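You operate a simulated robot arm through the tools that you are given. There is no shell and no other tool. Be economical: measure what you need, move in short steps, check, and stop when the job is done.

Carry out the task below with a simulated robot arm. There is one attempt and no reset: what you move stays moved.

## Task
Count the film rolls on the top of the tall steel table, then put as many of the teal cones from the top of the tall steel table on the left half of the wooden bench. Take the large wax ring from the grey-top table and put it on the top of the grey table. Put the short blue tube on the grey-top table away on the top of the low brown box left of the aisle. Take the green paper tube and put it on the top of the white box by the aisle. Take the felt pad and put it on top of the blue filter cartridge. Do these in any order. Set down upright: teal cone, short blue tube, felt pad.

Only the result counts: the job must be done as asked and must still hold three seconds after the hand-in. Knocking over, shifting, dropping, spilling or breaking anything else fails it.

## Robot
A 6-joint arm with a two-finger parallel gripper on a trunk, on a base that drives. Base frame: it is fixed to the floor where the robot stands at the start and does not move with it; the origin is under the middle of the robot, x ahead of it, y to its left, z up; the surface under the hand at the start is at about z = 0.88. Lengths are in m, angles in rad, forces in N, time in s.
With the tool pointing down near the work surface it reaches from about 0.28 to 0.68 m from the robot's upright axis, wherever it stands. Its first joint turns from -2.897 to 2.897 rad. Places, roughly: blue filter cartridge (6x6x13 cm) [-6.3, -2.1, 0.9]; felt pad (5x4x5 cm) [-6.8, -1.8, 0.9]; film roll (6x6x13 cm) [0.6, -0.4, 0.9]; green paper tube (10x3x4 cm) [-7, -1.9, 0.9]; large wax ring (5x5x3 cm) [-7.2, -2, 0.9]; left half of the wooden bench [0.6, -2.7, 0.9]; short blue tube (5x5x9 cm) [-7, -2.1, 0.9]; teal cone (9x9x13 cm) [0.6, 0.4, 0.9]; top of the grey table [-5.3, 1.1, 0.8]; top of the low brown box left of the aisle [-2.3, -2.5, 0.4]; top of the white box by the aisle [-4.3, -4.1, 0.4]. Payload 1.57 kg.
Tool frame: the origin (TCP) lies between the finger pads and is the grasp point; the fingertips stand 0.03 m ahead of it; z points along the fingers, y is the line along which they close. The gripper opens to 0.11 m. The fingers are 0.024 m wide and 0.012 m thick; the gripper's body (0.048 by 0.112 m) begins 0.078 m behind the TCP.
Orientation is told as [roll, pitch, yaw] about the base's x, y, z axes, in that order, counted from this pose: with the fingers straight down and closing along the base's y, the tool's x points along the base's -x, its y along +y and its z along -z.

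## Interface
- The arm moves only by the tool nudge_tool. Its argument "commands" is a list of rows, each an object (a shift or turn left out is 0, a gripper value left out holds the last) with "offset": the shift along the tool's x, y, z in m, a list of three; "rot": the turn, a rotation vector about the tool's x, y, z in rad, a list of three; "grip": the finger opening in m, from 0 to 0.11. In form: [{"offset": [tx, ty, tz], "rot": [rx, ry, rz], "grip": grip}, ...]. A call has 1 to 12 rows; each row is the pose to reach, as a shift and turn from the pose commanded when the call began, along the tool's axes at that moment. Each row takes 0.2 s and may step no farther than 0.05 m and 0.15 rad from the row before; otherwise, or with a gripper value out of range, the whole call is refused. A pose out of reach is approached as far as the arm can. The call stops where the force on the tool passes 40 N (or 10 N more than at its start, if that is more) or the arm is blocked; 0.2 s more then pass. The fingers move at their own pace (about 0.108 m/s each) and stop on an object; they squeeze with about 27 N. The grip force told is the motor's: it shows also when the fingers shut on nothing. Time passes only in rows, and 0.2 s behind the last, so rows that repeat a pose let the fingers close. The reply holds the time, the measured pose of the TCP, the force on the tool along the base axes, the opening and the grip force, in the units named above and with some noise, with the torque about the TCP (base axes, N m) and any sound that the robot's microphone picked up.
- Cameras (640 x 400 px; columns grow to the right, rows downward): "scene" is now at [0.0469, 0.1394, 1.6405]; the picture's right is [0.01, -1.00, 0.00], its down [-0.87, -0.01, -0.50] and it looks along [0.50, 0.00, -0.87] (base axes); focal length 248 px, centre (320, 200). "wrist" rides on the gripper at [0.07, 0.016, -0.141] in the tool frame; the picture's right is [-0.23, 0.97, 0.00], its down [-0.86, -0.20, -0.48] and it looks along [-0.47, -0.11, 0.88] (tool axes); focal length 222 px, centre (320, 200).
- get_image(camera): a new picture of that camera. It takes no simulated time.
- slide_trunk(by): slides the trunk up (or, below 0, down) by that many m; the arm and the scene camera ride with it, the base frame stays. It gives what a move gives, with no picture.
- roll_base(legs): drives the robot by 1 to 6 legs, each [ahead, left, turn to the left] in m, m and rad, along the robot's own axes; the way and the turn of a leg run together, so that a leg with both is an arc; at most 1.5 m and 3.142 rad a leg. The arm and the cameras ride along, it lands a little off, and it stops where it bumps. It gives what a move gives.
- head_to(pan, tilt): turns the head with the scene camera to pan (to the left, within 2.094 rad either way) and tilt (down, from -0.506 to 1.204), counted from straight ahead of the robot. It gives what a move gives.
- probe_pixels(camera, pixels): there is no depth. For up to 12 entries [column, row, z] of the newest picture of that camera ("zoom" is the newest enlarged one), the place [x, y] in the base frame at which the ray of that pixel passes the height z, good to about 0.002 m. It takes no simulated time.
- inspect(camera, box): a new picture of the part [left, top, right, bottom] of that camera's present view, enlarged. It takes no simulated time.
- finish_job(): hands the job in; it is judged then, once.

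Go step by step. Measure first, check grasps and placings, and put right what went wrong. The budget is 138 turns and 150 pictures, counting those below and the enlarged ones. Unless the task says otherwise, let go and move clear before handing in, and close with one line.

The tools are called as a command line: name --argument value ..., lists and objects as JSON in quotes. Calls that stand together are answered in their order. nudge_tool: Moves the arm, as the interface text tells. Its arguments: {"type":"object","properties":{"commands":{"type":"array"}},"required":["commands"]} The other tools are called the same way: slide_trunk (by) slides the trunk up or down; roll_base (legs) drives the base; head_to (pan, tilt) turns the head that bears the scene camera; get_image (camera) takes a picture; probe_pixels (camera, pixels) gives the place at which the rays of pixels pass given heights; inspect (camera, box) takes an enlarged picture of a part of a camera's view; finish_job () hands the job in.

At the start:

```text
t: 0.0
tool_pos: [0.4062, 0.1059, 1.1002]
ee_rot: [0.001, 0.001, 0.001]
ft_force: [0.4, -0.4, 0.2]
wrist_torque: [-0.01, 0.03, -0.02]
gripper_width: 0.1099
gripper_force: 0.0
trunk travel left (down, up): [-0.25, 0.34]
robot x, y, heading: [-0.0034, -0.0029, 0.001]
head pan, tilt: [0.007, 1.047]
```

scene: 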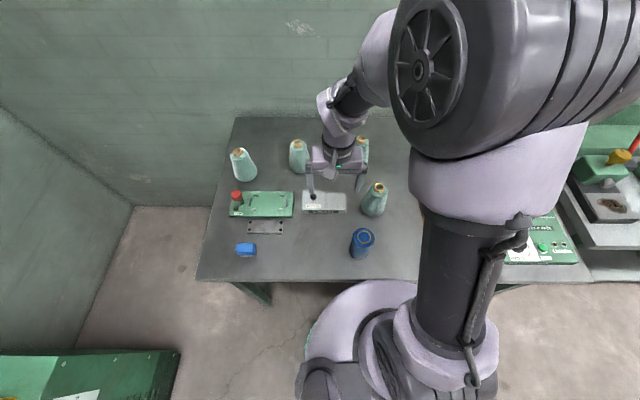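
wrist: 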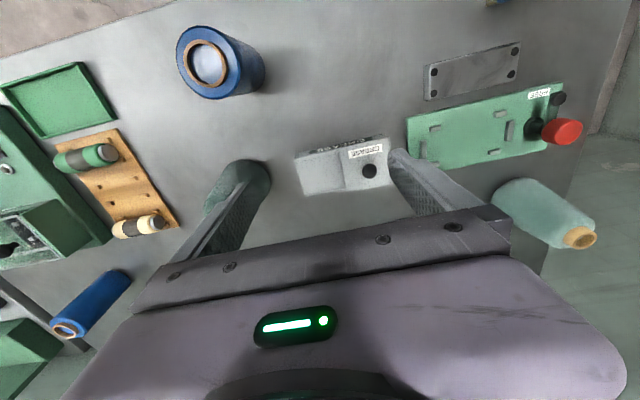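

The first pictures show teal cones and at least two blue rolls on the table, with the arm hiding part of it. I turn the head to see the rest.

head_to --pan -0.5 --tilt 0.8

get_image --camera "scene"

inspect --camera "wrist" --box '[0, 0, 320, 400]'

```text
t: 0.9
tool_pos: [0.4048, 0.1046, 1.1]
ee_rot: [0.0, 0.0, -0.002]
ft_force: [-0.2, -1.2, 1.0]
wrist_torque: [-0.04, -0.03, -0.03]
gripper_width: 0.1099
gripper_force: 0.0
trunk travel left (down, up): [-0.25, 0.34]
robot x, y, heading: [0.0003, 0.0014, 0.004]
head pan, tilt: [-0.499, 0.799]
```

```text
147 pictures are left
```

scene: 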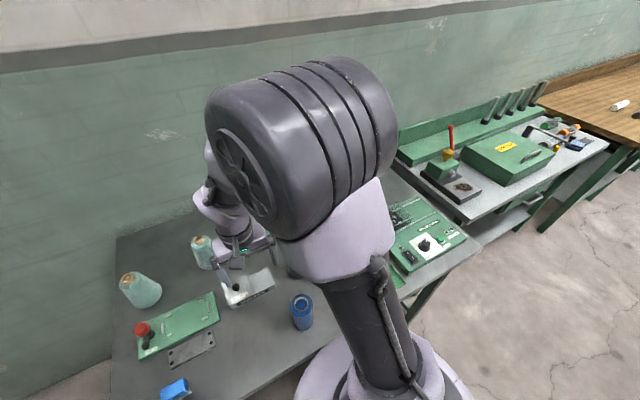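

```text
1.00 times, centred on (160, 200) of wrist (not enlarged: the box is as wide or as high as the picture)
```

zoom: 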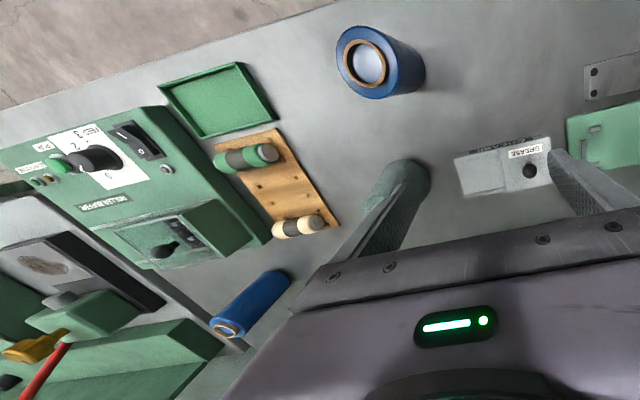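

The arm hides the middle of the table. I back off a little, turn right and pan the head left so the arm is out of the view.

roll_base --legs '[[-0.35, 0, 0], [0, 0, -1.57]]'

head_to --pan 1.5 --tilt 0.6

get_image --camera "scene"

```text
t: 7.0
tool_pos: [-0.2499, -0.4055, 1.1007]
ee_rot: [0.0, 0.001, -1.578]
ft_force: [0.8, -0.7, 0.5]
wrist_torque: [0.02, -0.02, -0.02]
gripper_width: 0.1099
gripper_force: 0.0
trunk travel left (down, up): [-0.25, 0.34]
robot x, y, heading: [-0.3517, -0.0018, -1.58]
head pan, tilt: [-0.499, 0.799]
```

```text
t: 9.0
tool_pos: [-0.2495, -0.4053, 1.0999]
ee_rot: [-0.001, -0.001, -1.578]
ft_force: [0.2, -0.8, -0.8]
wrist_torque: [0.01, 0.01, 0.03]
gripper_width: 0.1101
gripper_force: 0.1
trunk travel left (down, up): [-0.25, 0.34]
robot x, y, heading: [-0.3512, 0.0018, -1.58]
head pan, tilt: [1.499, 0.6]
```

```text
145 pictures are left
```

scene: 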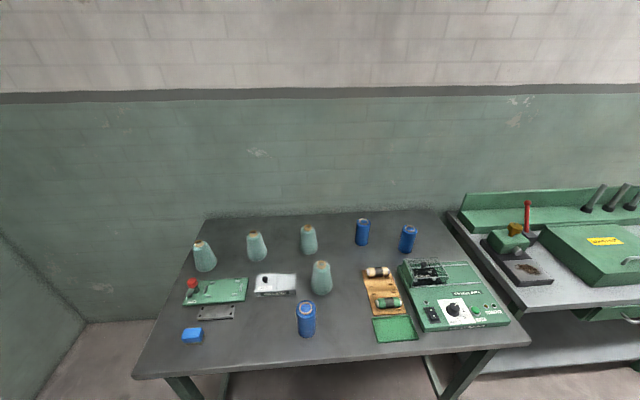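

The table shows four teal cones and three blue rolls, at (306,318), (362,232) and (408,238). I zoom in to confirm what they are.

inspect --camera "scene" --box '[170, 200, 370, 350]'

inspect --camera "scene" --box '[340, 200, 530, 350]'

probe_pixels --camera "scene" --pixels '[[202, 244, 1.01], [254, 234, 1.01], [308, 228, 1.01], [320, 265, 1.01], [306, 303, 1.01], [362, 222, 1.01], [408, 228, 1.01]]'

head_to --pan 0.3 --tilt 0.4

get_image --camera "scene"

```text
2.67 times, centred on (270, 275) of scene
```

zoom: 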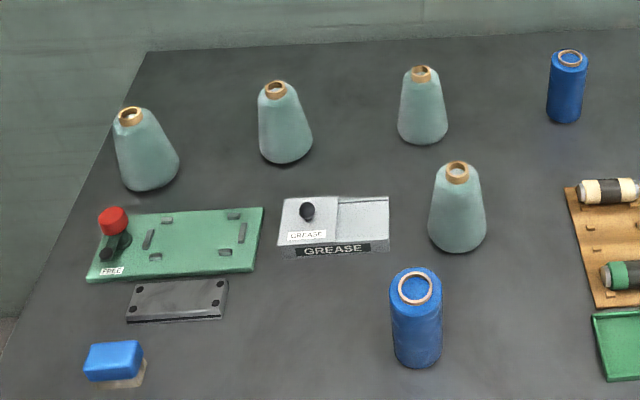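

```text
2.67 times, centred on (435, 275) of scene
```

zoom: 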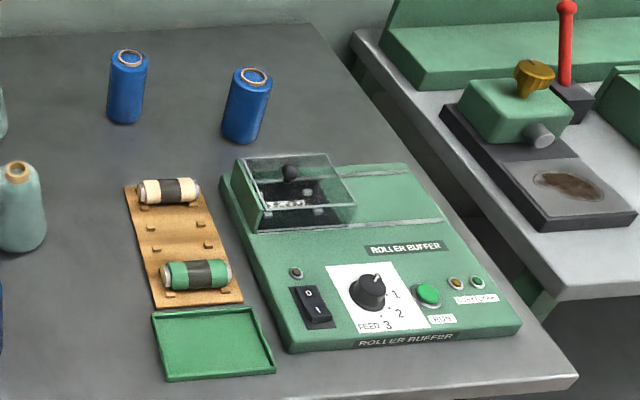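

```text
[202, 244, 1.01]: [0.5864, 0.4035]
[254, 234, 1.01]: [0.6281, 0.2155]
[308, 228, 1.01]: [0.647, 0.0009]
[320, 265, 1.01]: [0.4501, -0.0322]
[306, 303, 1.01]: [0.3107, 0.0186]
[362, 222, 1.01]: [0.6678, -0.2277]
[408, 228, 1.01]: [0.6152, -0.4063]
```

```text
t: 10.4
tool_pos: [-0.2495, -0.4052, 1.1004]
ee_rot: [0.0, -0.001, -1.579]
ft_force: [-0.3, 0.6, 0.2]
wrist_torque: [0.0, -0.01, -0.01]
gripper_width: 0.11
gripper_force: 0.0
trunk travel left (down, up): [-0.25, 0.34]
robot x, y, heading: [-0.3514, 0.0021, -1.576]
head pan, tilt: [0.3, 0.4]
```

```text
142 pictures are left
```

scene: 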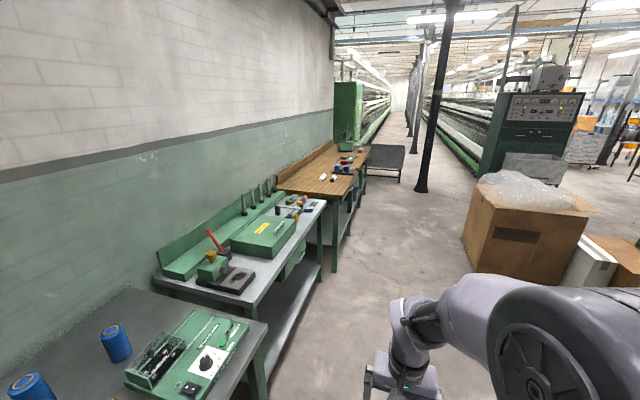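

There are three film rolls, so three of the four teal cones must go to the bench. I zoom in on the bench at (330,175) and probe its edges.

inspect --camera "scene" --box '[250, 130, 410, 230]'

probe_pixels --camera "scene" --pixels '[[278, 189, 0.88], [343, 196, 0.88], [370, 148, 0.88], [334, 143, 0.88], [252, 318, 0.88], [326, 203, 0.88]]'

```text
4.00 times, centred on (330, 180) of scene
```

zoom: 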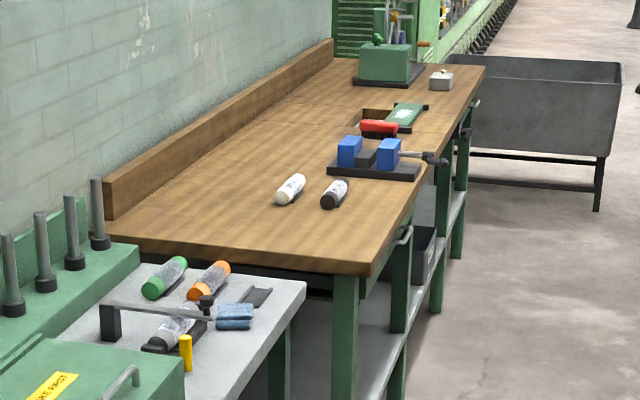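

```text
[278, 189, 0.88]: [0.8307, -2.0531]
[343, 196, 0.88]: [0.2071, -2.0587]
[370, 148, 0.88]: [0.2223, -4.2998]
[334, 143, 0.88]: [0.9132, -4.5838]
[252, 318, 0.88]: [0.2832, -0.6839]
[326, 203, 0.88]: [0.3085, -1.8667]
```

The bench spans about y −2.05 to −4.4, with bottles at zoom (290,190) and (335,193). I probe the free area in front of them.

probe_pixels --camera "zoom" --pixels '[[280, 203, 0.88], [302, 180, 0.89], [328, 207, 0.88], [327, 172, 0.88], [415, 182, 0.88], [110, 232, 0.88], [370, 275, 0.88], [365, 250, 0.88], [240, 190, 0.88], [240, 240, 0.88], [345, 140, 0.88]]'

roll_base --legs '[[0, 0, 1.576]]'

```text
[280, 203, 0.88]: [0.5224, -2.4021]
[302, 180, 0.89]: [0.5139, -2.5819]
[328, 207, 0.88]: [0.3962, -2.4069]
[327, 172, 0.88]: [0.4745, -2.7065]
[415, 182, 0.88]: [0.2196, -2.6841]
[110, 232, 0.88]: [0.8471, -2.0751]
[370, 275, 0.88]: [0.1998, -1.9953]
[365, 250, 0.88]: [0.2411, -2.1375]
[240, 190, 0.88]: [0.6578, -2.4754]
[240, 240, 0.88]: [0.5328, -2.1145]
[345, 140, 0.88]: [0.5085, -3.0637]
```

```text
t: 14.6
tool_pos: [0.0553, 0.0985, 1.0994]
ee_rot: [0.001, 0.0, -0.018]
ft_force: [-0.4, -0.5, -0.7]
wrist_torque: [-0.03, -0.02, 0.0]
gripper_width: 0.1099
gripper_force: 0.1
trunk travel left (down, up): [-0.25, 0.34]
robot x, y, heading: [-0.3555, 0.0019, -0.022]
head pan, tilt: [0.3, 0.4]
```

Cone spots will be at x 0.36/0.50/0.64, y about −2.22, which is clear of the bottles. I drive back to the table for the nearest cone at (0.45, −0.03).

roll_base --legs '[[0, 0, 0.02], [0.355, -0.13, 0]]'

get_image --camera "wrist"

```text
t: 17.3
tool_pos: [0.3959, -0.018, 1.0996]
ee_rot: [0.0, 0.0, 0.007]
ft_force: [-0.2, 1.0, -0.3]
wrist_torque: [0.01, 0.02, -0.02]
gripper_width: 0.11
gripper_force: 0.2
trunk travel left (down, up): [-0.25, 0.34]
robot x, y, heading: [-0.0101, -0.1226, 0.008]
head pan, tilt: [0.3, 0.4]
```

```text
140 pictures are left
```

wrist: 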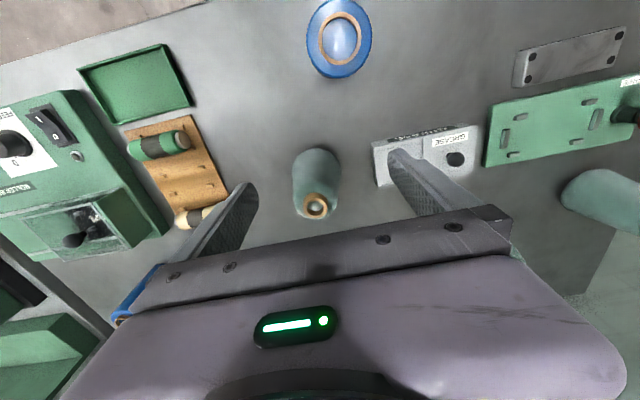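

The cone's top ring is at (315,205) and its base near (317,155). I probe both for an accurate position.

probe_pixels --camera "wrist" --pixels '[[315, 205, 1.01], [316, 152, 0.88], [292, 175, 0.93], [341, 175, 0.93]]'

```text
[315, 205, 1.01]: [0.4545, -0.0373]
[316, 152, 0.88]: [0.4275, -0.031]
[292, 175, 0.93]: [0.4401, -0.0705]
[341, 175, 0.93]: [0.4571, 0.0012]
```

The cone axis is at (0.4545, −0.037). I centre over it, go down to z = 0.95 and close.

nudge_tool --commands '[{"offset": [-0.03, -0.01, 0], "grip": 0.11}, {"offset": [-0.0586, -0.0195, 0]}, {"offset": [-0.0586, -0.0195, 0.045]}, {"offset": [-0.0586, -0.0195, 0.09]}, {"offset": [-0.0586, -0.0195, 0.13]}, {"offset": [-0.0586, -0.0195, 0.15]}, {"offset": [-0.0586, -0.0195, 0.15], "grip": 0.03}, {"offset": [-0.0586, -0.0195, 0.15]}, {"offset": [-0.0586, -0.0195, 0.15]}, {"offset": [-0.0586, -0.0195, 0.15]}]'

```text
t: 19.5
tool_pos: [0.4539, -0.0355, 0.9515]
ee_rot: [-0.001, 0.002, 0.007]
ft_force: [-0.2, 0.4, 0.8]
wrist_torque: [-0.02, 0.01, 0.0]
gripper_width: 0.0741
gripper_force: 27.3
trunk travel left (down, up): [-0.25, 0.34]
robot x, y, heading: [-0.014, -0.1199, 0.005]
head pan, tilt: [0.3, 0.4]
```

Gripped at 0.074 m width with 27 N. I lift and check.

nudge_tool --commands '[{"offset": [0, 0, -0.02]}, {"offset": [0, 0, -0.06]}, {"offset": [0, 0, -0.1]}, {"offset": [0, 0, -0.15]}, {"offset": [0, 0, -0.19]}, {"offset": [0, 0, -0.19]}]'

get_image --camera "wrist"

```text
t: 20.9
tool_pos: [0.4526, -0.0363, 1.1414]
ee_rot: [-0.001, 0.0, 0.008]
ft_force: [0.4, -0.6, -1.5]
wrist_torque: [0.0, 0.04, -0.02]
gripper_width: 0.056
gripper_force: 26.8
trunk travel left (down, up): [-0.25, 0.34]
robot x, y, heading: [-0.009, -0.1276, 0.006]
head pan, tilt: [0.3, 0.4]
```

```text
139 pictures are left
```

wrist: 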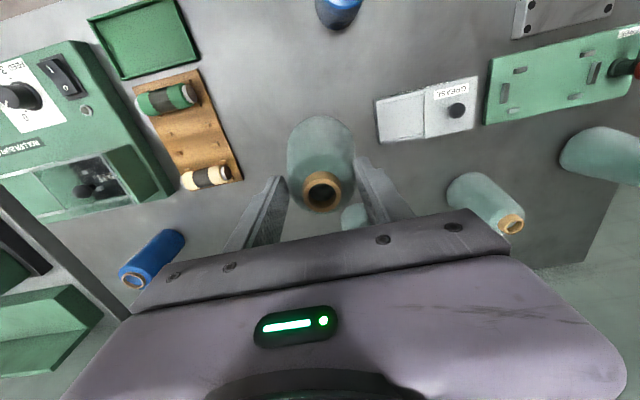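

The width dropped to 0.056, so the cone slipped down the taper. I wait briefly and check whether it is stable.

nudge_tool --commands '[{"offset": [0, 0, 0]}, {"offset": [0, 0, 0]}, {"offset": [0, 0, 0]}]'

inspect --camera "wrist" --box '[200, 80, 440, 260]'

```text
t: 21.7
tool_pos: [0.4534, -0.0369, 1.142]
ee_rot: [-0.001, 0.001, 0.007]
ft_force: [-0.5, -0.6, -2.2]
wrist_torque: [0.02, 0.02, 0.01]
gripper_width: 0.0558
gripper_force: 26.7
trunk travel left (down, up): [-0.25, 0.34]
robot x, y, heading: [-0.0091, -0.1262, 0.005]
head pan, tilt: [0.3, 0.4]
```

```text
2.22 times, centred on (320, 170) of wrist
```

zoom: 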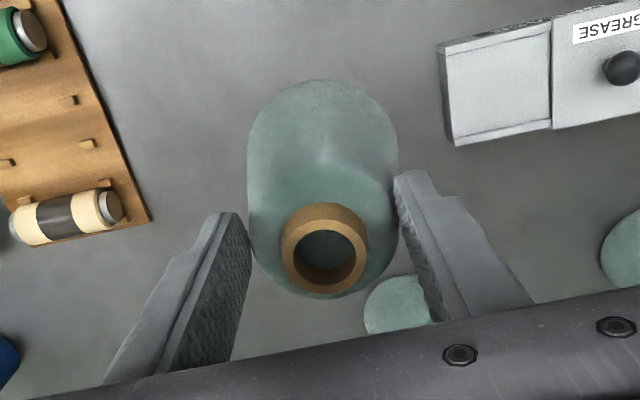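

probe_pixels --camera "wrist" --pixels '[[322, 192, 1.2], [322, 192, 1.17], [322, 192, 1.14], [322, 192, 1.12], [322, 192, 1.1], [322, 192, 1.08]]'

```text
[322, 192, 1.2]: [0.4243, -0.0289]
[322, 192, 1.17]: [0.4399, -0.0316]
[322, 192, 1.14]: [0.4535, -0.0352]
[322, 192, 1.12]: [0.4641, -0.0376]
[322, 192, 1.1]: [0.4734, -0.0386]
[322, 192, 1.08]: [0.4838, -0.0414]
```

The cone now hangs with its top level with the TCP and the grip width is steady. I lower it near the table and shake it a little to see if the hold is safe.

nudge_tool --commands '[{"offset": [0, 0, 0.04]}, {"offset": [0, 0, 0.08]}, {"offset": [0, 0, 0.12]}, {"offset": [-0.04, 0, 0.12]}, {"offset": [0, 0, 0.12]}, {"offset": [0, -0.04, 0.12]}, {"offset": [0, 0, 0.12]}, {"offset": [0, 0, 0.08]}, {"offset": [0, 0, 0.115]}, {"offset": [0, 0, 0.08]}, {"offset": [0, 0, 0.08]}]'

```text
t: 24.1
tool_pos: [0.4522, -0.0378, 1.0609]
ee_rot: [0.001, -0.001, 0.007]
ft_force: [-0.4, 0.2, -2.2]
wrist_torque: [0.0, 0.02, 0.03]
gripper_width: 0.0558
gripper_force: 26.6
trunk travel left (down, up): [-0.25, 0.34]
robot x, y, heading: [-0.0108, -0.125, 0.005]
head pan, tilt: [0.3, 0.4]
```

The hold is stable at 0.0558 even when shaken. I raise the cone, then back off, strafe to the bench and approach.

nudge_tool --commands '[{"offset": [0, 0, -0.04]}, {"offset": [0, 0, -0.08]}, {"offset": [0, 0, -0.12]}, {"offset": [0, 0, -0.15]}]'

roll_base --legs '[[-0.32, 0, 0], [0, -1.1, 0], [0, -1.085, 0]]'

head_to --pan 0.3 --tilt 0.8

get_image --camera "scene"

```text
t: 25.1
tool_pos: [0.4528, -0.0379, 1.2092]
ee_rot: [0.001, 0.0, 0.008]
ft_force: [1.0, 0.0, -2.1]
wrist_torque: [-0.01, -0.01, -0.01]
gripper_width: 0.0561
gripper_force: 26.8
trunk travel left (down, up): [-0.25, 0.34]
robot x, y, heading: [-0.0096, -0.1258, 0.009]
head pan, tilt: [0.3, 0.4]
```

```text
t: 37.7
tool_pos: [0.1465, -2.2381, 1.2072]
ee_rot: [0.0, 0.001, 0.017]
ft_force: [0.1, -0.2, -1.8]
wrist_torque: [0.03, 0.0, 0.0]
gripper_width: 0.0557
gripper_force: 26.3
trunk travel left (down, up): [-0.25, 0.34]
robot x, y, heading: [-0.3153, -2.3253, 0.015]
head pan, tilt: [0.3, 0.4]
```

```text
t: 38.5
tool_pos: [0.1467, -2.2388, 1.2094]
ee_rot: [-0.001, -0.001, 0.015]
ft_force: [-0.5, -0.5, -1.7]
wrist_torque: [-0.01, 0.0, 0.01]
gripper_width: 0.0558
gripper_force: 27.2
trunk travel left (down, up): [-0.25, 0.34]
robot x, y, heading: [-0.3154, -2.3297, 0.021]
head pan, tilt: [0.3, 0.799]
```

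```text
137 pictures are left
```

scene: 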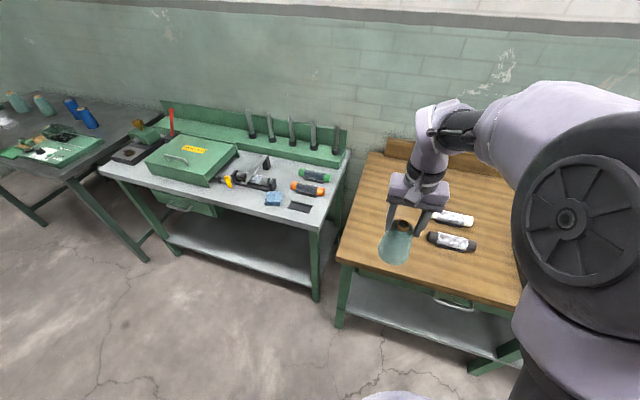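

The cone hangs safely at (396,240) and the bench is fully visible. I probe the bench corners and bottles at the bench height.

probe_pixels --camera "scene" --pixels '[[338, 260, 0.88], [375, 154, 0.88], [434, 217, 0.9], [428, 238, 0.9], [475, 246, 0.9], [473, 222, 0.9], [515, 305, 0.88]]'

roll_base --legs '[[0.22, 0, -0.018]]'

```text
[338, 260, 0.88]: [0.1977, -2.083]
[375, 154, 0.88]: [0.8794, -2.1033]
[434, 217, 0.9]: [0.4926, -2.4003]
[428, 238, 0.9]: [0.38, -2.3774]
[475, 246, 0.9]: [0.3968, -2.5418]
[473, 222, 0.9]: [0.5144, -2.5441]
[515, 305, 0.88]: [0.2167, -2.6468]
```

```text
t: 40.2
tool_pos: [0.3708, -2.2448, 1.2074]
ee_rot: [0.0, 0.001, 0.0]
ft_force: [0.6, 0.2, -2.1]
wrist_torque: [0.01, 0.04, 0.0]
gripper_width: 0.0559
gripper_force: 27.7
trunk travel left (down, up): [-0.25, 0.34]
robot x, y, heading: [-0.0906, -2.328, 0.001]
head pan, tilt: [0.3, 0.799]
```

The arm is in place over the bench. I reach to (0.55, −2.215) and lower to just above contact.

nudge_tool --commands '[{"offset": [-0.045, 0.01, 0]}, {"offset": [-0.09, 0.02, 0]}, {"offset": [-0.135, 0.03, 0]}, {"offset": [-0.179, 0.03, 0]}, {"offset": [-0.179, 0.03, 0.05]}, {"offset": [-0.179, 0.03, 0.1]}, {"offset": [-0.179, 0.03, 0.15]}, {"offset": [-0.179, 0.03, 0.18]}, {"offset": [-0.179, 0.03, 0.185]}, {"offset": [-0.179, 0.03, 0.185]}]'

get_image --camera "scene"

```text
t: 42.5
tool_pos: [0.5499, -2.2147, 1.0227]
ee_rot: [0.0, 0.001, 0.0]
ft_force: [-1.3, -0.5, -1.5]
wrist_torque: [-0.01, 0.01, 0.01]
gripper_width: 0.0558
gripper_force: 27.0
trunk travel left (down, up): [-0.25, 0.34]
robot x, y, heading: [-0.0936, -2.3249, 0.008]
head pan, tilt: [0.3, 0.799]
```

```text
136 pictures are left
```

scene: 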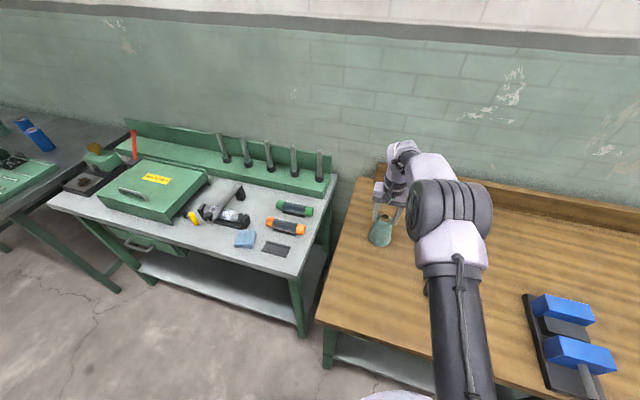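

Not in contact yet (force still −1.5 N). I creep down.

nudge_tool --commands '[{"offset": [0, 0, 0.004]}, {"offset": [0, 0, 0.008]}, {"offset": [0, 0, 0.011]}, {"offset": [0, 0, 0.011]}]'

```text
t: 43.5
tool_pos: [0.5482, -2.2148, 1.0158]
ee_rot: [0.003, -0.009, 0.0]
ft_force: [-6.6, -0.5, 14.6]
wrist_torque: [-0.04, 0.32, -0.06]
gripper_width: 0.0559
gripper_force: 26.5
trunk travel left (down, up): [-0.25, 0.34]
robot x, y, heading: [-0.095, -2.3284, 0.001]
head pan, tilt: [0.3, 0.799]
stopped in row 4: the force on the tool passed its limit at 41 N (the readings are from after the stop); the commanded pose is now the measured one
```

Contact reached at TCP z about 1.016. I ease up, open and lift clear.

nudge_tool --commands '[{"offset": [0, 0, -0.001]}, {"offset": [0, 0, -0.001], "grip": 0.07}, {"offset": [0, 0, -0.001], "grip": 0.11}, {"offset": [0, 0, -0.001]}, {"offset": [0, 0, -0.04]}, {"offset": [0, 0, -0.08]}, {"offset": [0, 0, -0.12]}, {"offset": [0, 0, -0.16]}]'

get_image --camera "wrist"

```text
t: 45.3
tool_pos: [0.5479, -2.2145, 1.1752]
ee_rot: [0.002, -0.006, 0.001]
ft_force: [-0.3, 0.8, 0.1]
wrist_torque: [0.0, 0.0, 0.0]
gripper_width: 0.1102
gripper_force: 0.0
trunk travel left (down, up): [-0.25, 0.34]
robot x, y, heading: [-0.0896, -2.3289, 0.002]
head pan, tilt: [0.3, 0.799]
```

```text
135 pictures are left
```

wrist: 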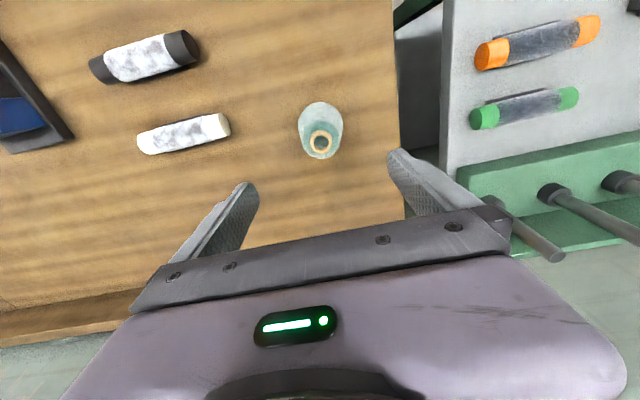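

The first cone stands upright on the bench. I drive back for the second cone at (0.647, 0.00).

roll_base --legs '[[-0.25, 0, 0], [0, 1.1, 0], [0, 1.11, 0], [0.34, 0, 0]]'

get_image --camera "wrist"

```text
t: 59.5
tool_pos: [0.6451, -0.0161, 1.1731]
ee_rot: [0.002, -0.006, 0.008]
ft_force: [0.7, 0.0, -0.2]
wrist_torque: [-0.01, 0.02, -0.01]
gripper_width: 0.1102
gripper_force: 0.0
trunk travel left (down, up): [-0.25, 0.34]
robot x, y, heading: [0.0068, -0.1349, 0.011]
head pan, tilt: [0.3, 0.799]
```

```text
134 pictures are left
```

wrist: 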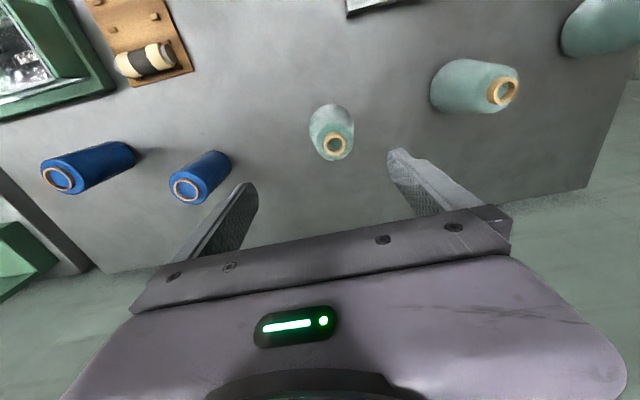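

probe_pixels --camera "wrist" --pixels '[[336, 146, 1.01], [503, 91, 1.01]]'

```text
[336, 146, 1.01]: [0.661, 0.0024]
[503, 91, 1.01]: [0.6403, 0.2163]
```

Cone 2's axis is at (0.661, 0.002). I centre and go down with the TCP at the top of the cone (z about 1.012), where the grip proved stable.

nudge_tool --commands '[{"offset": [-0.016, 0.0185, 0], "rot": [0, 0.006, 0]}, {"offset": [-0.016, 0.0185, 0.05], "rot": [0, 0.006, 0]}, {"offset": [-0.016, 0.0185, 0.1], "rot": [0, 0.006, 0]}, {"offset": [-0.016, 0.0185, 0.14], "rot": [0, 0.006, 0]}, {"offset": [-0.016, 0.0185, 0.161], "rot": [0, 0.006, 0]}, {"offset": [-0.016, 0.0185, 0.161], "rot": [0, 0.006, 0]}]'

get_image --camera "wrist"

```text
t: 60.9
tool_pos: [0.6615, 0.0026, 1.0144]
ee_rot: [0.001, 0.0, 0.008]
ft_force: [0.3, 0.6, 0.0]
wrist_torque: [0.0, 0.0, 0.0]
gripper_width: 0.1101
gripper_force: 0.1
trunk travel left (down, up): [-0.25, 0.34]
robot x, y, heading: [0.007, -0.1323, 0.01]
head pan, tilt: [0.3, 0.799]
```

```text
133 pictures are left
```

wrist: 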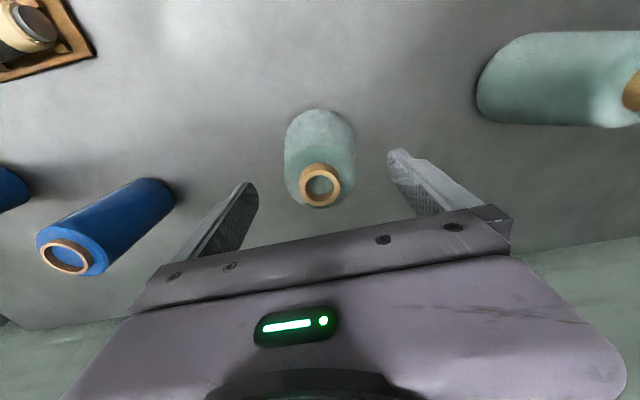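

The cone's ring at (321,185) is centred between the fingers. I close, then lift.

nudge_tool --commands '[{"offset": [0, 0, 0], "grip": 0.03}, {"offset": [0, 0, 0]}, {"offset": [0, 0, 0]}, {"offset": [0, 0, -0.01]}, {"offset": [0, 0, -0.02]}, {"offset": [0, 0, -0.05]}, {"offset": [0, 0, -0.1]}, {"offset": [0, 0, -0.15]}, {"offset": [0, 0, -0.195]}, {"offset": [0, 0, -0.195]}]'

get_image --camera "wrist"

```text
t: 63.1
tool_pos: [0.6548, 0.006, 1.2057]
ee_rot: [0.001, -0.001, 0.008]
ft_force: [-0.2, 0.0, -2.1]
wrist_torque: [0.0, 0.01, -0.01]
gripper_width: 0.057
gripper_force: 26.6
out of reach, approached as far as the arm can: row 9, 10
trunk travel left (down, up): [-0.25, 0.34]
robot x, y, heading: [0.0065, -0.1345, 0.011]
head pan, tilt: [0.3, 0.799]
```

```text
132 pictures are left
```

wrist: 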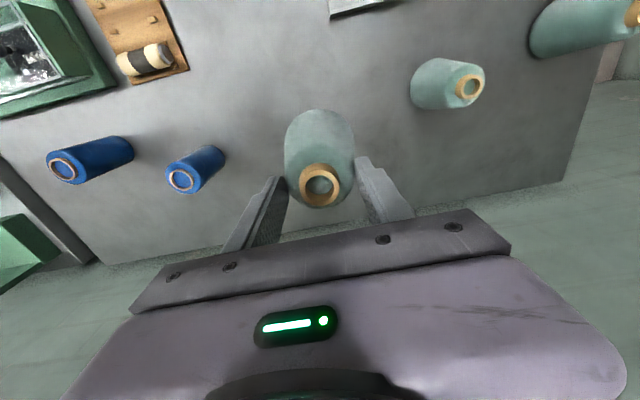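

Cone 2 is held. I retract a little, then drive to the bench as before.

nudge_tool --commands '[{"offset": [0.04, 0, 0]}, {"offset": [0.08, 0, 0]}, {"offset": [0.12, 0, 0]}, {"offset": [0.16, 0, 0]}, {"offset": [0.16, 0, 0]}]'

roll_base --legs '[[-0.32, 0, 0], [0, -1.1, 0], [0, -1.11, -0.012], [0.23, 0, 0]]'

get_image --camera "wrist"

```text
t: 64.3
tool_pos: [0.4927, 0.0034, 1.2053]
ee_rot: [0.002, 0.001, 0.01]
ft_force: [0.9, 0.2, -1.8]
wrist_torque: [-0.02, -0.02, -0.02]
gripper_width: 0.0569
gripper_force: 27.0
trunk travel left (down, up): [-0.25, 0.34]
robot x, y, heading: [0.006, -0.137, 0.014]
head pan, tilt: [0.3, 0.799]
```

```text
t: 78.2
tool_pos: [0.4286, -2.2034, 1.2059]
ee_rot: [0.001, -0.001, 0.014]
ft_force: [0.2, -0.6, -1.4]
wrist_torque: [-0.02, 0.02, 0.02]
gripper_width: 0.057
gripper_force: 27.0
trunk travel left (down, up): [-0.25, 0.34]
robot x, y, heading: [-0.0601, -2.3453, 0.013]
head pan, tilt: [0.3, 0.799]
```

```text
131 pictures are left
```

wrist: 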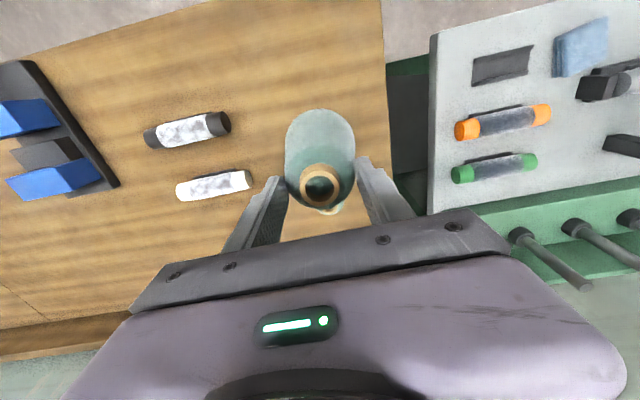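

I shift slightly to (0.415, −2.22) and lower to just above contact.

nudge_tool --commands '[{"offset": [0.0136, -0.0166, 0]}, {"offset": [0.0136, -0.0166, 0.05]}, {"offset": [0.0136, -0.0166, 0.1]}, {"offset": [0.0136, -0.0166, 0.15]}, {"offset": [0.0136, -0.0166, 0.183]}, {"offset": [0.0136, -0.0166, 0.186]}, {"offset": [0.0136, -0.0166, 0.188]}, {"offset": [0.0136, -0.0166, 0.19]}, {"offset": [0.0136, -0.0166, 0.19]}]'

```text
t: 80.2
tool_pos: [0.4155, -2.2208, 1.0141]
ee_rot: [0.002, -0.001, 0.015]
ft_force: [0.1, 0.7, -1.0]
wrist_torque: [0.03, 0.01, 0.02]
gripper_width: 0.0569
gripper_force: 26.6
trunk travel left (down, up): [-0.25, 0.34]
robot x, y, heading: [-0.059, -2.3492, 0.014]
head pan, tilt: [0.3, 0.799]
```

nudge_tool --commands '[{"offset": [0, 0, 0.001]}, {"offset": [0, 0, 0.002]}, {"offset": [0, 0, 0.003]}, {"offset": [0, 0, 0.003]}]'

```text
t: 81.2
tool_pos: [0.4149, -2.2216, 1.0133]
ee_rot: [0.001, -0.003, 0.014]
ft_force: [-1.4, 1.0, 23.6]
wrist_torque: [-0.34, 0.08, -0.03]
gripper_width: 0.0567
gripper_force: 27.0
trunk travel left (down, up): [-0.25, 0.34]
robot x, y, heading: [-0.0603, -2.3461, 0.012]
head pan, tilt: [0.3, 0.799]
```

Contact, 24 N upward. I ease up, open and lift clear.

nudge_tool --commands '[{"offset": [0, 0, 0.001]}, {"offset": [0, 0, 0.001], "grip": 0.07}, {"offset": [0, 0, 0.001], "grip": 0.11}, {"offset": [0, 0, 0.001]}, {"offset": [0, 0, -0.04]}, {"offset": [0, 0, -0.08]}, {"offset": [0, 0, -0.12]}, {"offset": [0, 0, -0.16]}]'

get_image --camera "wrist"

```text
t: 83.0
tool_pos: [0.4127, -2.2201, 1.1721]
ee_rot: [0.0, -0.001, 0.015]
ft_force: [0.3, 0.8, -0.4]
wrist_torque: [0.01, -0.01, 0.0]
gripper_width: 0.1099
gripper_force: 0.1
trunk travel left (down, up): [-0.25, 0.34]
robot x, y, heading: [-0.0598, -2.3444, 0.017]
head pan, tilt: [0.3, 0.799]
```

```text
130 pictures are left
```

wrist: 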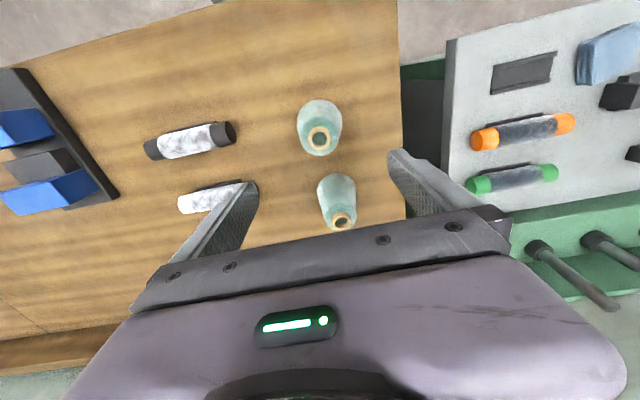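

Both cones stand well. I return for the third cone at (0.640, 0.216).

roll_base --legs '[[-0.27, 0, -0.015], [0, 1.2, 0], [0, 1.235, 0], [0.34, 0, 0]]'

get_image --camera "wrist"

```text
t: 98.5
tool_pos: [0.4484, 0.2741, 1.1711]
ee_rot: [0.002, 0.0, 0.026]
ft_force: [-0.4, 0.7, -0.2]
wrist_torque: [-0.02, 0.01, -0.01]
gripper_width: 0.1099
gripper_force: 0.2
trunk travel left (down, up): [-0.25, 0.34]
robot x, y, heading: [-0.0213, 0.1419, 0.023]
head pan, tilt: [0.3, 0.799]
```

```text
129 pictures are left
```

wrist: 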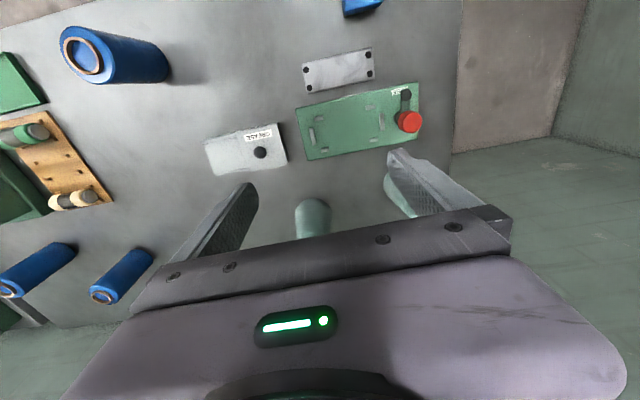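

I extend toward (0.64, 0.216) at height, then measure again.

nudge_tool --commands '[{"offset": [-0.045, -0.015, 0]}, {"offset": [-0.09, -0.03, 0]}, {"offset": [-0.135, -0.045, 0]}, {"offset": [-0.165, -0.063, 0]}, {"offset": [-0.165, -0.063, 0]}]'

get_image --camera "wrist"

probe_pixels --camera "wrist" --pixels '[[320, 160, 1.01]]'

```text
t: 99.7
tool_pos: [0.6146, 0.2167, 1.1721]
ee_rot: [0.001, 0.0, 0.025]
ft_force: [0.0, -0.3, 0.0]
wrist_torque: [0.03, -0.02, 0.0]
gripper_width: 0.1098
gripper_force: 0.1
trunk travel left (down, up): [-0.25, 0.34]
robot x, y, heading: [-0.019, 0.1449, 0.031]
head pan, tilt: [0.3, 0.799]
```

```text
128 pictures are left
```

wrist: 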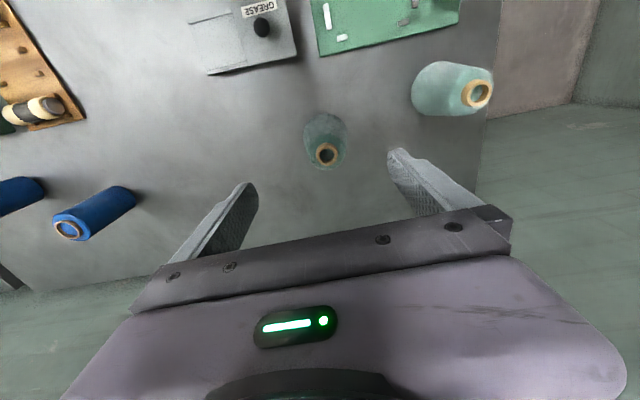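

```text
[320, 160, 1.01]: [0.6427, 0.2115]
```

probe_pixels --camera "wrist" --pixels '[[327, 154, 1.01]]'

```text
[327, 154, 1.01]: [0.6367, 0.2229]
```

The third cone's top is at (0.637, 0.223). I centre, descend and grip as before.

nudge_tool --commands '[{"offset": [-0.0222, 0.0056, 0]}, {"offset": [-0.0222, 0.0056, 0.05]}, {"offset": [-0.0222, 0.0056, 0.1]}, {"offset": [-0.0222, 0.0056, 0.14]}, {"offset": [-0.0222, 0.0056, 0.159]}, {"offset": [-0.0222, 0.0056, 0.159]}, {"offset": [-0.0222, 0.0056, 0.159], "grip": 0.03}, {"offset": [-0.0222, 0.0056, 0.159]}, {"offset": [-0.0222, 0.0056, 0.159]}]'

get_image --camera "wrist"

```text
t: 101.7
tool_pos: [0.6354, 0.2233, 1.0129]
ee_rot: [0.0, 0.0, 0.026]
ft_force: [0.0, -0.2, -0.1]
wrist_torque: [0.07, -0.08, -0.03]
gripper_width: 0.0572
gripper_force: 26.9
trunk travel left (down, up): [-0.25, 0.34]
robot x, y, heading: [-0.0231, 0.1407, 0.024]
head pan, tilt: [0.3, 0.799]
```

```text
127 pictures are left
```

wrist: 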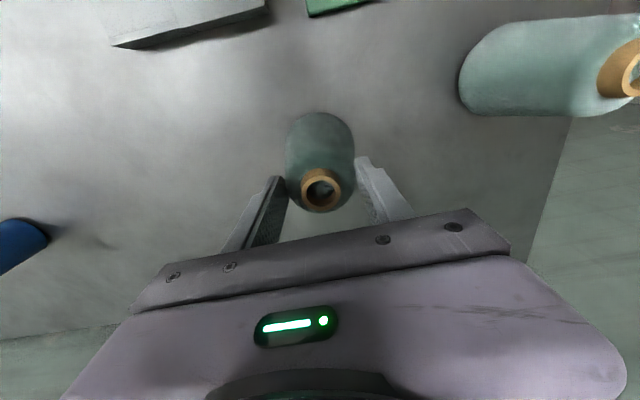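

Good grip at 0.057. I lift and retract for carrying.

nudge_tool --commands '[{"offset": [0, 0, -0.01]}, {"offset": [0, 0, -0.03]}, {"offset": [0, 0, -0.07]}, {"offset": [0, 0, -0.11]}, {"offset": [0.03, 0, -0.15]}, {"offset": [0.06, 0, -0.185]}, {"offset": [0.105, 0, -0.195]}, {"offset": [0.15, 0, -0.195]}, {"offset": [0.195, 0, -0.195]}, {"offset": [0.24, 0, -0.195]}, {"offset": [0.265, 0, -0.195]}, {"offset": [0.265, 0, -0.195]}]'

roll_base --legs '[[-0.29, 0, -0.025], [0, -1.22, 0], [0, -1.22, 0], [0.22, 0, 0]]'

get_image --camera "wrist"

```text
t: 104.3
tool_pos: [0.3734, 0.2153, 1.2083]
ee_rot: [0.003, 0.0, 0.024]
ft_force: [0.2, -0.5, -2.1]
wrist_torque: [-0.03, 0.01, 0.02]
gripper_width: 0.0574
gripper_force: 26.6
trunk travel left (down, up): [-0.25, 0.34]
robot x, y, heading: [-0.0209, 0.1446, 0.025]
head pan, tilt: [0.3, 0.799]
```

```text
t: 119.3
tool_pos: [0.3284, -2.2567, 1.2073]
ee_rot: [0.0, 0.0, 0.018]
ft_force: [0.0, 0.5, -1.2]
wrist_torque: [0.0, 0.03, 0.02]
gripper_width: 0.0573
gripper_force: 27.3
trunk travel left (down, up): [-0.25, 0.34]
robot x, y, heading: [-0.0686, -2.3197, 0.016]
head pan, tilt: [0.3, 0.799]
```

```text
126 pictures are left
```

wrist: 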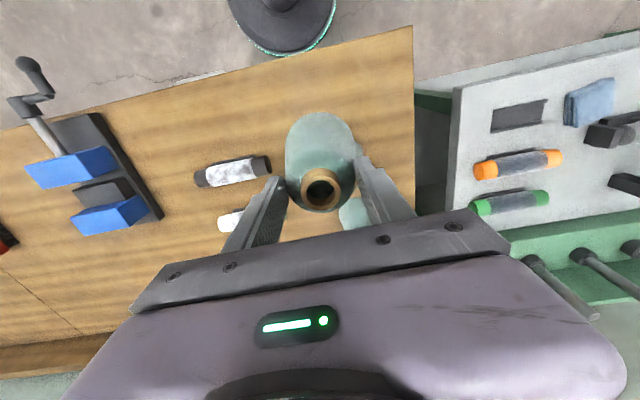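

I move to (0.285, −2.22), which is inside the front edge and clear of cone 2, and lower.

nudge_tool --commands '[{"offset": [0.021, 0.019, 0]}, {"offset": [0.0425, 0.0375, 0]}, {"offset": [0.0425, 0.0375, 0.05]}, {"offset": [0.0425, 0.0375, 0.1]}, {"offset": [0.0425, 0.0375, 0.15]}, {"offset": [0.0425, 0.0375, 0.18]}, {"offset": [0.0425, 0.0375, 0.19]}, {"offset": [0.0425, 0.0375, 0.192]}, {"offset": [0.0425, 0.0375, 0.193]}, {"offset": [0.0425, 0.0375, 0.193]}]'

```text
t: 121.5
tool_pos: [0.284, -2.2181, 1.0159]
ee_rot: [0.002, 0.0, 0.021]
ft_force: [-0.7, 0.7, -1.8]
wrist_torque: [0.03, 0.03, 0.02]
gripper_width: 0.0569
gripper_force: 26.6
trunk travel left (down, up): [-0.25, 0.34]
robot x, y, heading: [-0.0671, -2.3254, 0.02]
head pan, tilt: [0.3, 0.799]
```

nudge_tool --commands '[{"offset": [0, 0, 0.0015]}, {"offset": [0, 0, 0.003]}, {"offset": [0, 0, 0.004]}, {"offset": [0, 0, 0.004]}]'

```text
t: 122.5
tool_pos: [0.2837, -2.2181, 1.0112]
ee_rot: [0.002, -0.005, 0.019]
ft_force: [5.1, 1.3, 39.1]
wrist_torque: [0.17, -0.29, -0.02]
gripper_width: 0.0571
gripper_force: 27.4
trunk travel left (down, up): [-0.25, 0.34]
robot x, y, heading: [-0.0685, -2.3242, 0.016]
head pan, tilt: [0.3, 0.799]
```

Contact (39 N). I ease up 2 mm, open and lift clear.

nudge_tool --commands '[{"offset": [0, 0, -0.002]}, {"offset": [0, 0, -0.002], "grip": 0.07}, {"offset": [0, 0, -0.002], "grip": 0.11}, {"offset": [0, 0, -0.002]}, {"offset": [0, 0, -0.04]}, {"offset": [0, 0, -0.08]}, {"offset": [0, 0, -0.12]}, {"offset": [0, 0, -0.16]}]'

roll_base --legs '[[-0.4, 0, -0.01]]'

head_to --pan 0.2 --tilt 0.7

get_image --camera "scene"

```text
t: 124.3
tool_pos: [0.2837, -2.2171, 1.175]
ee_rot: [0.002, 0.0, 0.02]
ft_force: [-0.6, -0.6, 0.5]
wrist_torque: [0.02, 0.05, 0.02]
gripper_width: 0.11
gripper_force: 0.0
trunk travel left (down, up): [-0.25, 0.34]
robot x, y, heading: [-0.0678, -2.3246, 0.017]
head pan, tilt: [0.3, 0.799]
```

```text
t: 126.8
tool_pos: [-0.1099, -2.2267, 1.1728]
ee_rot: [0.001, -0.001, 0.013]
ft_force: [-1.5, 0.2, 0.0]
wrist_torque: [0.01, -0.02, 0.01]
gripper_width: 0.1102
gripper_force: 0.1
trunk travel left (down, up): [-0.25, 0.34]
robot x, y, heading: [-0.4621, -2.324, 0.012]
head pan, tilt: [0.3, 0.799]
```

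```text
t: 127.5
tool_pos: [-0.1096, -2.227, 1.1726]
ee_rot: [0.001, -0.001, 0.012]
ft_force: [-0.8, 0.4, 0.1]
wrist_torque: [0.05, 0.01, 0.01]
gripper_width: 0.11
gripper_force: 0.1
trunk travel left (down, up): [-0.25, 0.34]
robot x, y, heading: [-0.4641, -2.3287, 0.011]
head pan, tilt: [0.201, 0.7]
```

```text
125 pictures are left
```

scene: 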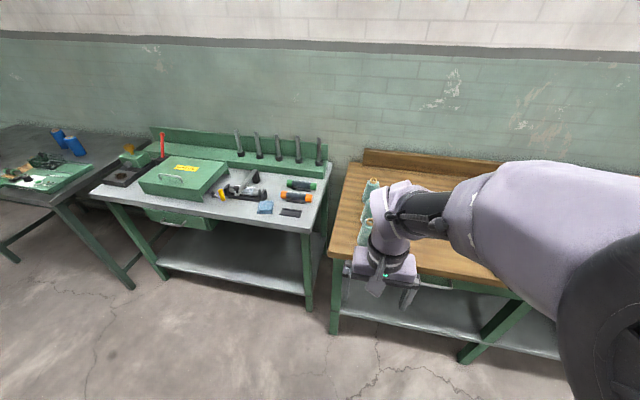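

The cones are in line on the bench, partly behind the hand. I turn to face −x and look at the route to the far tables.

roll_base --legs '[[0, 0, 1.56], [0, 0, 1.57]]'

head_to --pan 0.4 --tilt 0.3

get_image --camera "scene"

head_to --pan -0.8 --tilt 0.3

get_image --camera "scene"

```text
t: 135.5
tool_pos: [-0.8163, -2.4332, 1.1723]
ee_rot: [0.003, 0.0, -3.124]
ft_force: [-0.9, -0.6, 0.1]
wrist_torque: [-0.01, 0.02, 0.03]
gripper_width: 0.11
gripper_force: 0.0
trunk travel left (down, up): [-0.25, 0.34]
robot x, y, heading: [-0.4639, -2.3312, -3.123]
head pan, tilt: [0.201, 0.7]
```

```text
t: 136.4
tool_pos: [-0.8159, -2.4321, 1.1727]
ee_rot: [0.002, 0.0, -3.124]
ft_force: [-0.8, -0.2, -0.1]
wrist_torque: [-0.02, 0.0, 0.02]
gripper_width: 0.1099
gripper_force: 0.1
trunk travel left (down, up): [-0.25, 0.34]
robot x, y, heading: [-0.462, -2.3304, -3.12]
head pan, tilt: [0.4, 0.3]
```

```text
124 pictures are left
```

scene: 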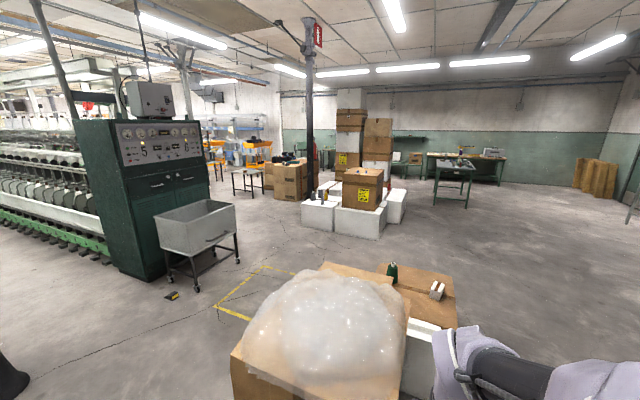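

```text
t: 137.8
tool_pos: [-0.8159, -2.4333, 1.1726]
ee_rot: [0.001, 0.001, -3.125]
ft_force: [-0.2, -0.5, 1.2]
wrist_torque: [0.0, -0.01, 0.01]
gripper_width: 0.1099
gripper_force: 0.1
trunk travel left (down, up): [-0.25, 0.34]
robot x, y, heading: [-0.4645, -2.3298, -3.127]
head pan, tilt: [-0.799, 0.3]
```

```text
123 pictures are left
```

scene: 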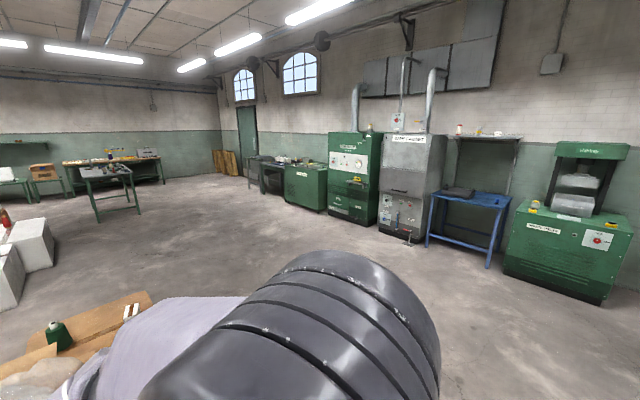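

The aisle along y about −0.8 is clear. The grey-top table is ahead at about (440,170) in the first view and the grey table is near (265,170) in the second. I drive along the aisle.

roll_base --legs '[[0, -1.4, 0], [1.5, 0, -0.015], [1.5, 0, 0], [1.5, 0, 0], [0.4, 0, 0]]'

head_to --pan 0.5 --tilt 0.5

get_image --camera "scene"

```text
t: 168.0
tool_pos: [-5.7566, -1.0554, 1.1717]
ee_rot: [0.004, 0.0, -3.126]
ft_force: [0.0, 0.5, -0.2]
wrist_torque: [-0.03, -0.02, 0.01]
gripper_width: 0.1098
gripper_force: 0.0
trunk travel left (down, up): [-0.25, 0.34]
robot x, y, heading: [-5.402, -0.9553, -3.133]
head pan, tilt: [-0.799, 0.3]
```

```text
t: 169.4
tool_pos: [-5.7558, -1.0562, 1.1729]
ee_rot: [0.002, 0.002, -3.129]
ft_force: [0.3, 0.4, 0.6]
wrist_torque: [0.0, 0.0, 0.02]
gripper_width: 0.1103
gripper_force: 0.0
trunk travel left (down, up): [-0.25, 0.34]
robot x, y, heading: [-5.4031, -0.9528, -3.123]
head pan, tilt: [0.499, 0.499]
```

```text
122 pictures are left
```

scene: 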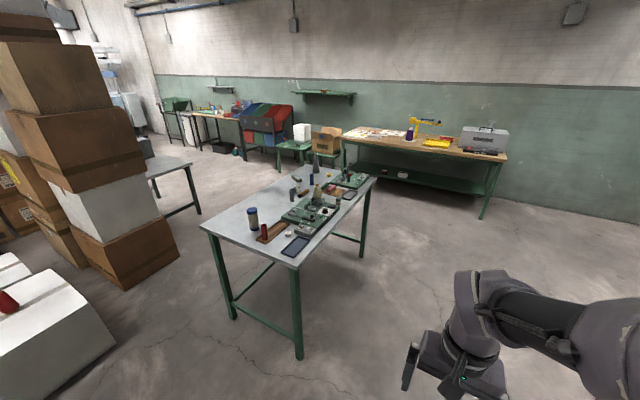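

The grey-top table is at (290,215) with many items. I zoom in and probe its corners.

inspect --camera "scene" --box '[230, 155, 380, 255]'

probe_pixels --camera "scene" --pixels '[[297, 268, 0.88], [200, 227, 0.88], [375, 178, 0.88], [285, 165, 0.88], [252, 228, 0.88], [110, 360, 0.0], [165, 205, 0.4], [180, 260, 0.0]]'

```text
4.00 times, centred on (305, 205) of scene
```

zoom: 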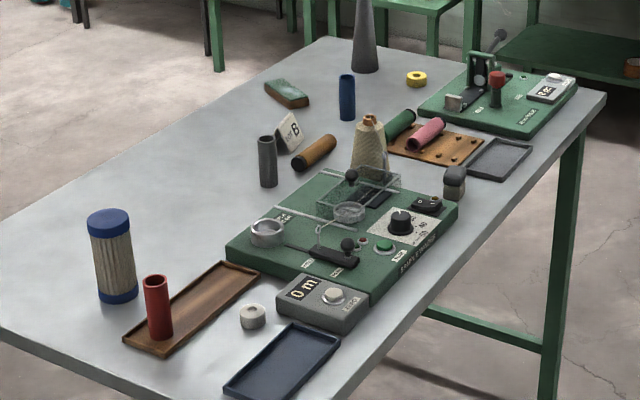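

```text
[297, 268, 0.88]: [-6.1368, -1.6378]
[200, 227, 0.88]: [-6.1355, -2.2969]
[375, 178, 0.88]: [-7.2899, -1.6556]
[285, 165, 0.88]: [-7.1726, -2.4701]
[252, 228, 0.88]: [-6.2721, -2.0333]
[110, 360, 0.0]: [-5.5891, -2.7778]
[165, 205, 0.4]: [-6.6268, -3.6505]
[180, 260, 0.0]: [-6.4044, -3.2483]
```

probe_pixels --camera "zoom" --pixels '[[417, 85, 0.88], [252, 322, 0.88], [346, 118, 0.88], [400, 130, 0.89], [428, 138, 0.89], [285, 100, 0.88], [454, 198, 0.88], [315, 155, 0.88], [118, 300, 0.88], [110, 220, 1.01], [290, 140, 0.88], [160, 335, 0.88]]'

```text
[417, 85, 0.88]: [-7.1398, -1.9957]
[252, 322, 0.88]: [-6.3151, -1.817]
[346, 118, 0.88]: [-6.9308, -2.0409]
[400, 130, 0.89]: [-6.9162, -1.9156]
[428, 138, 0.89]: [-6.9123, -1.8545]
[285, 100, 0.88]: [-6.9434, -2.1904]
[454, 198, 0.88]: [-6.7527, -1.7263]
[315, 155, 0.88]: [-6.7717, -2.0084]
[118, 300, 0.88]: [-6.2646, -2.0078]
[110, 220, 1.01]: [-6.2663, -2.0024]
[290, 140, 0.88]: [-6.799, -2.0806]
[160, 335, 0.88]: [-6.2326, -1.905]
```

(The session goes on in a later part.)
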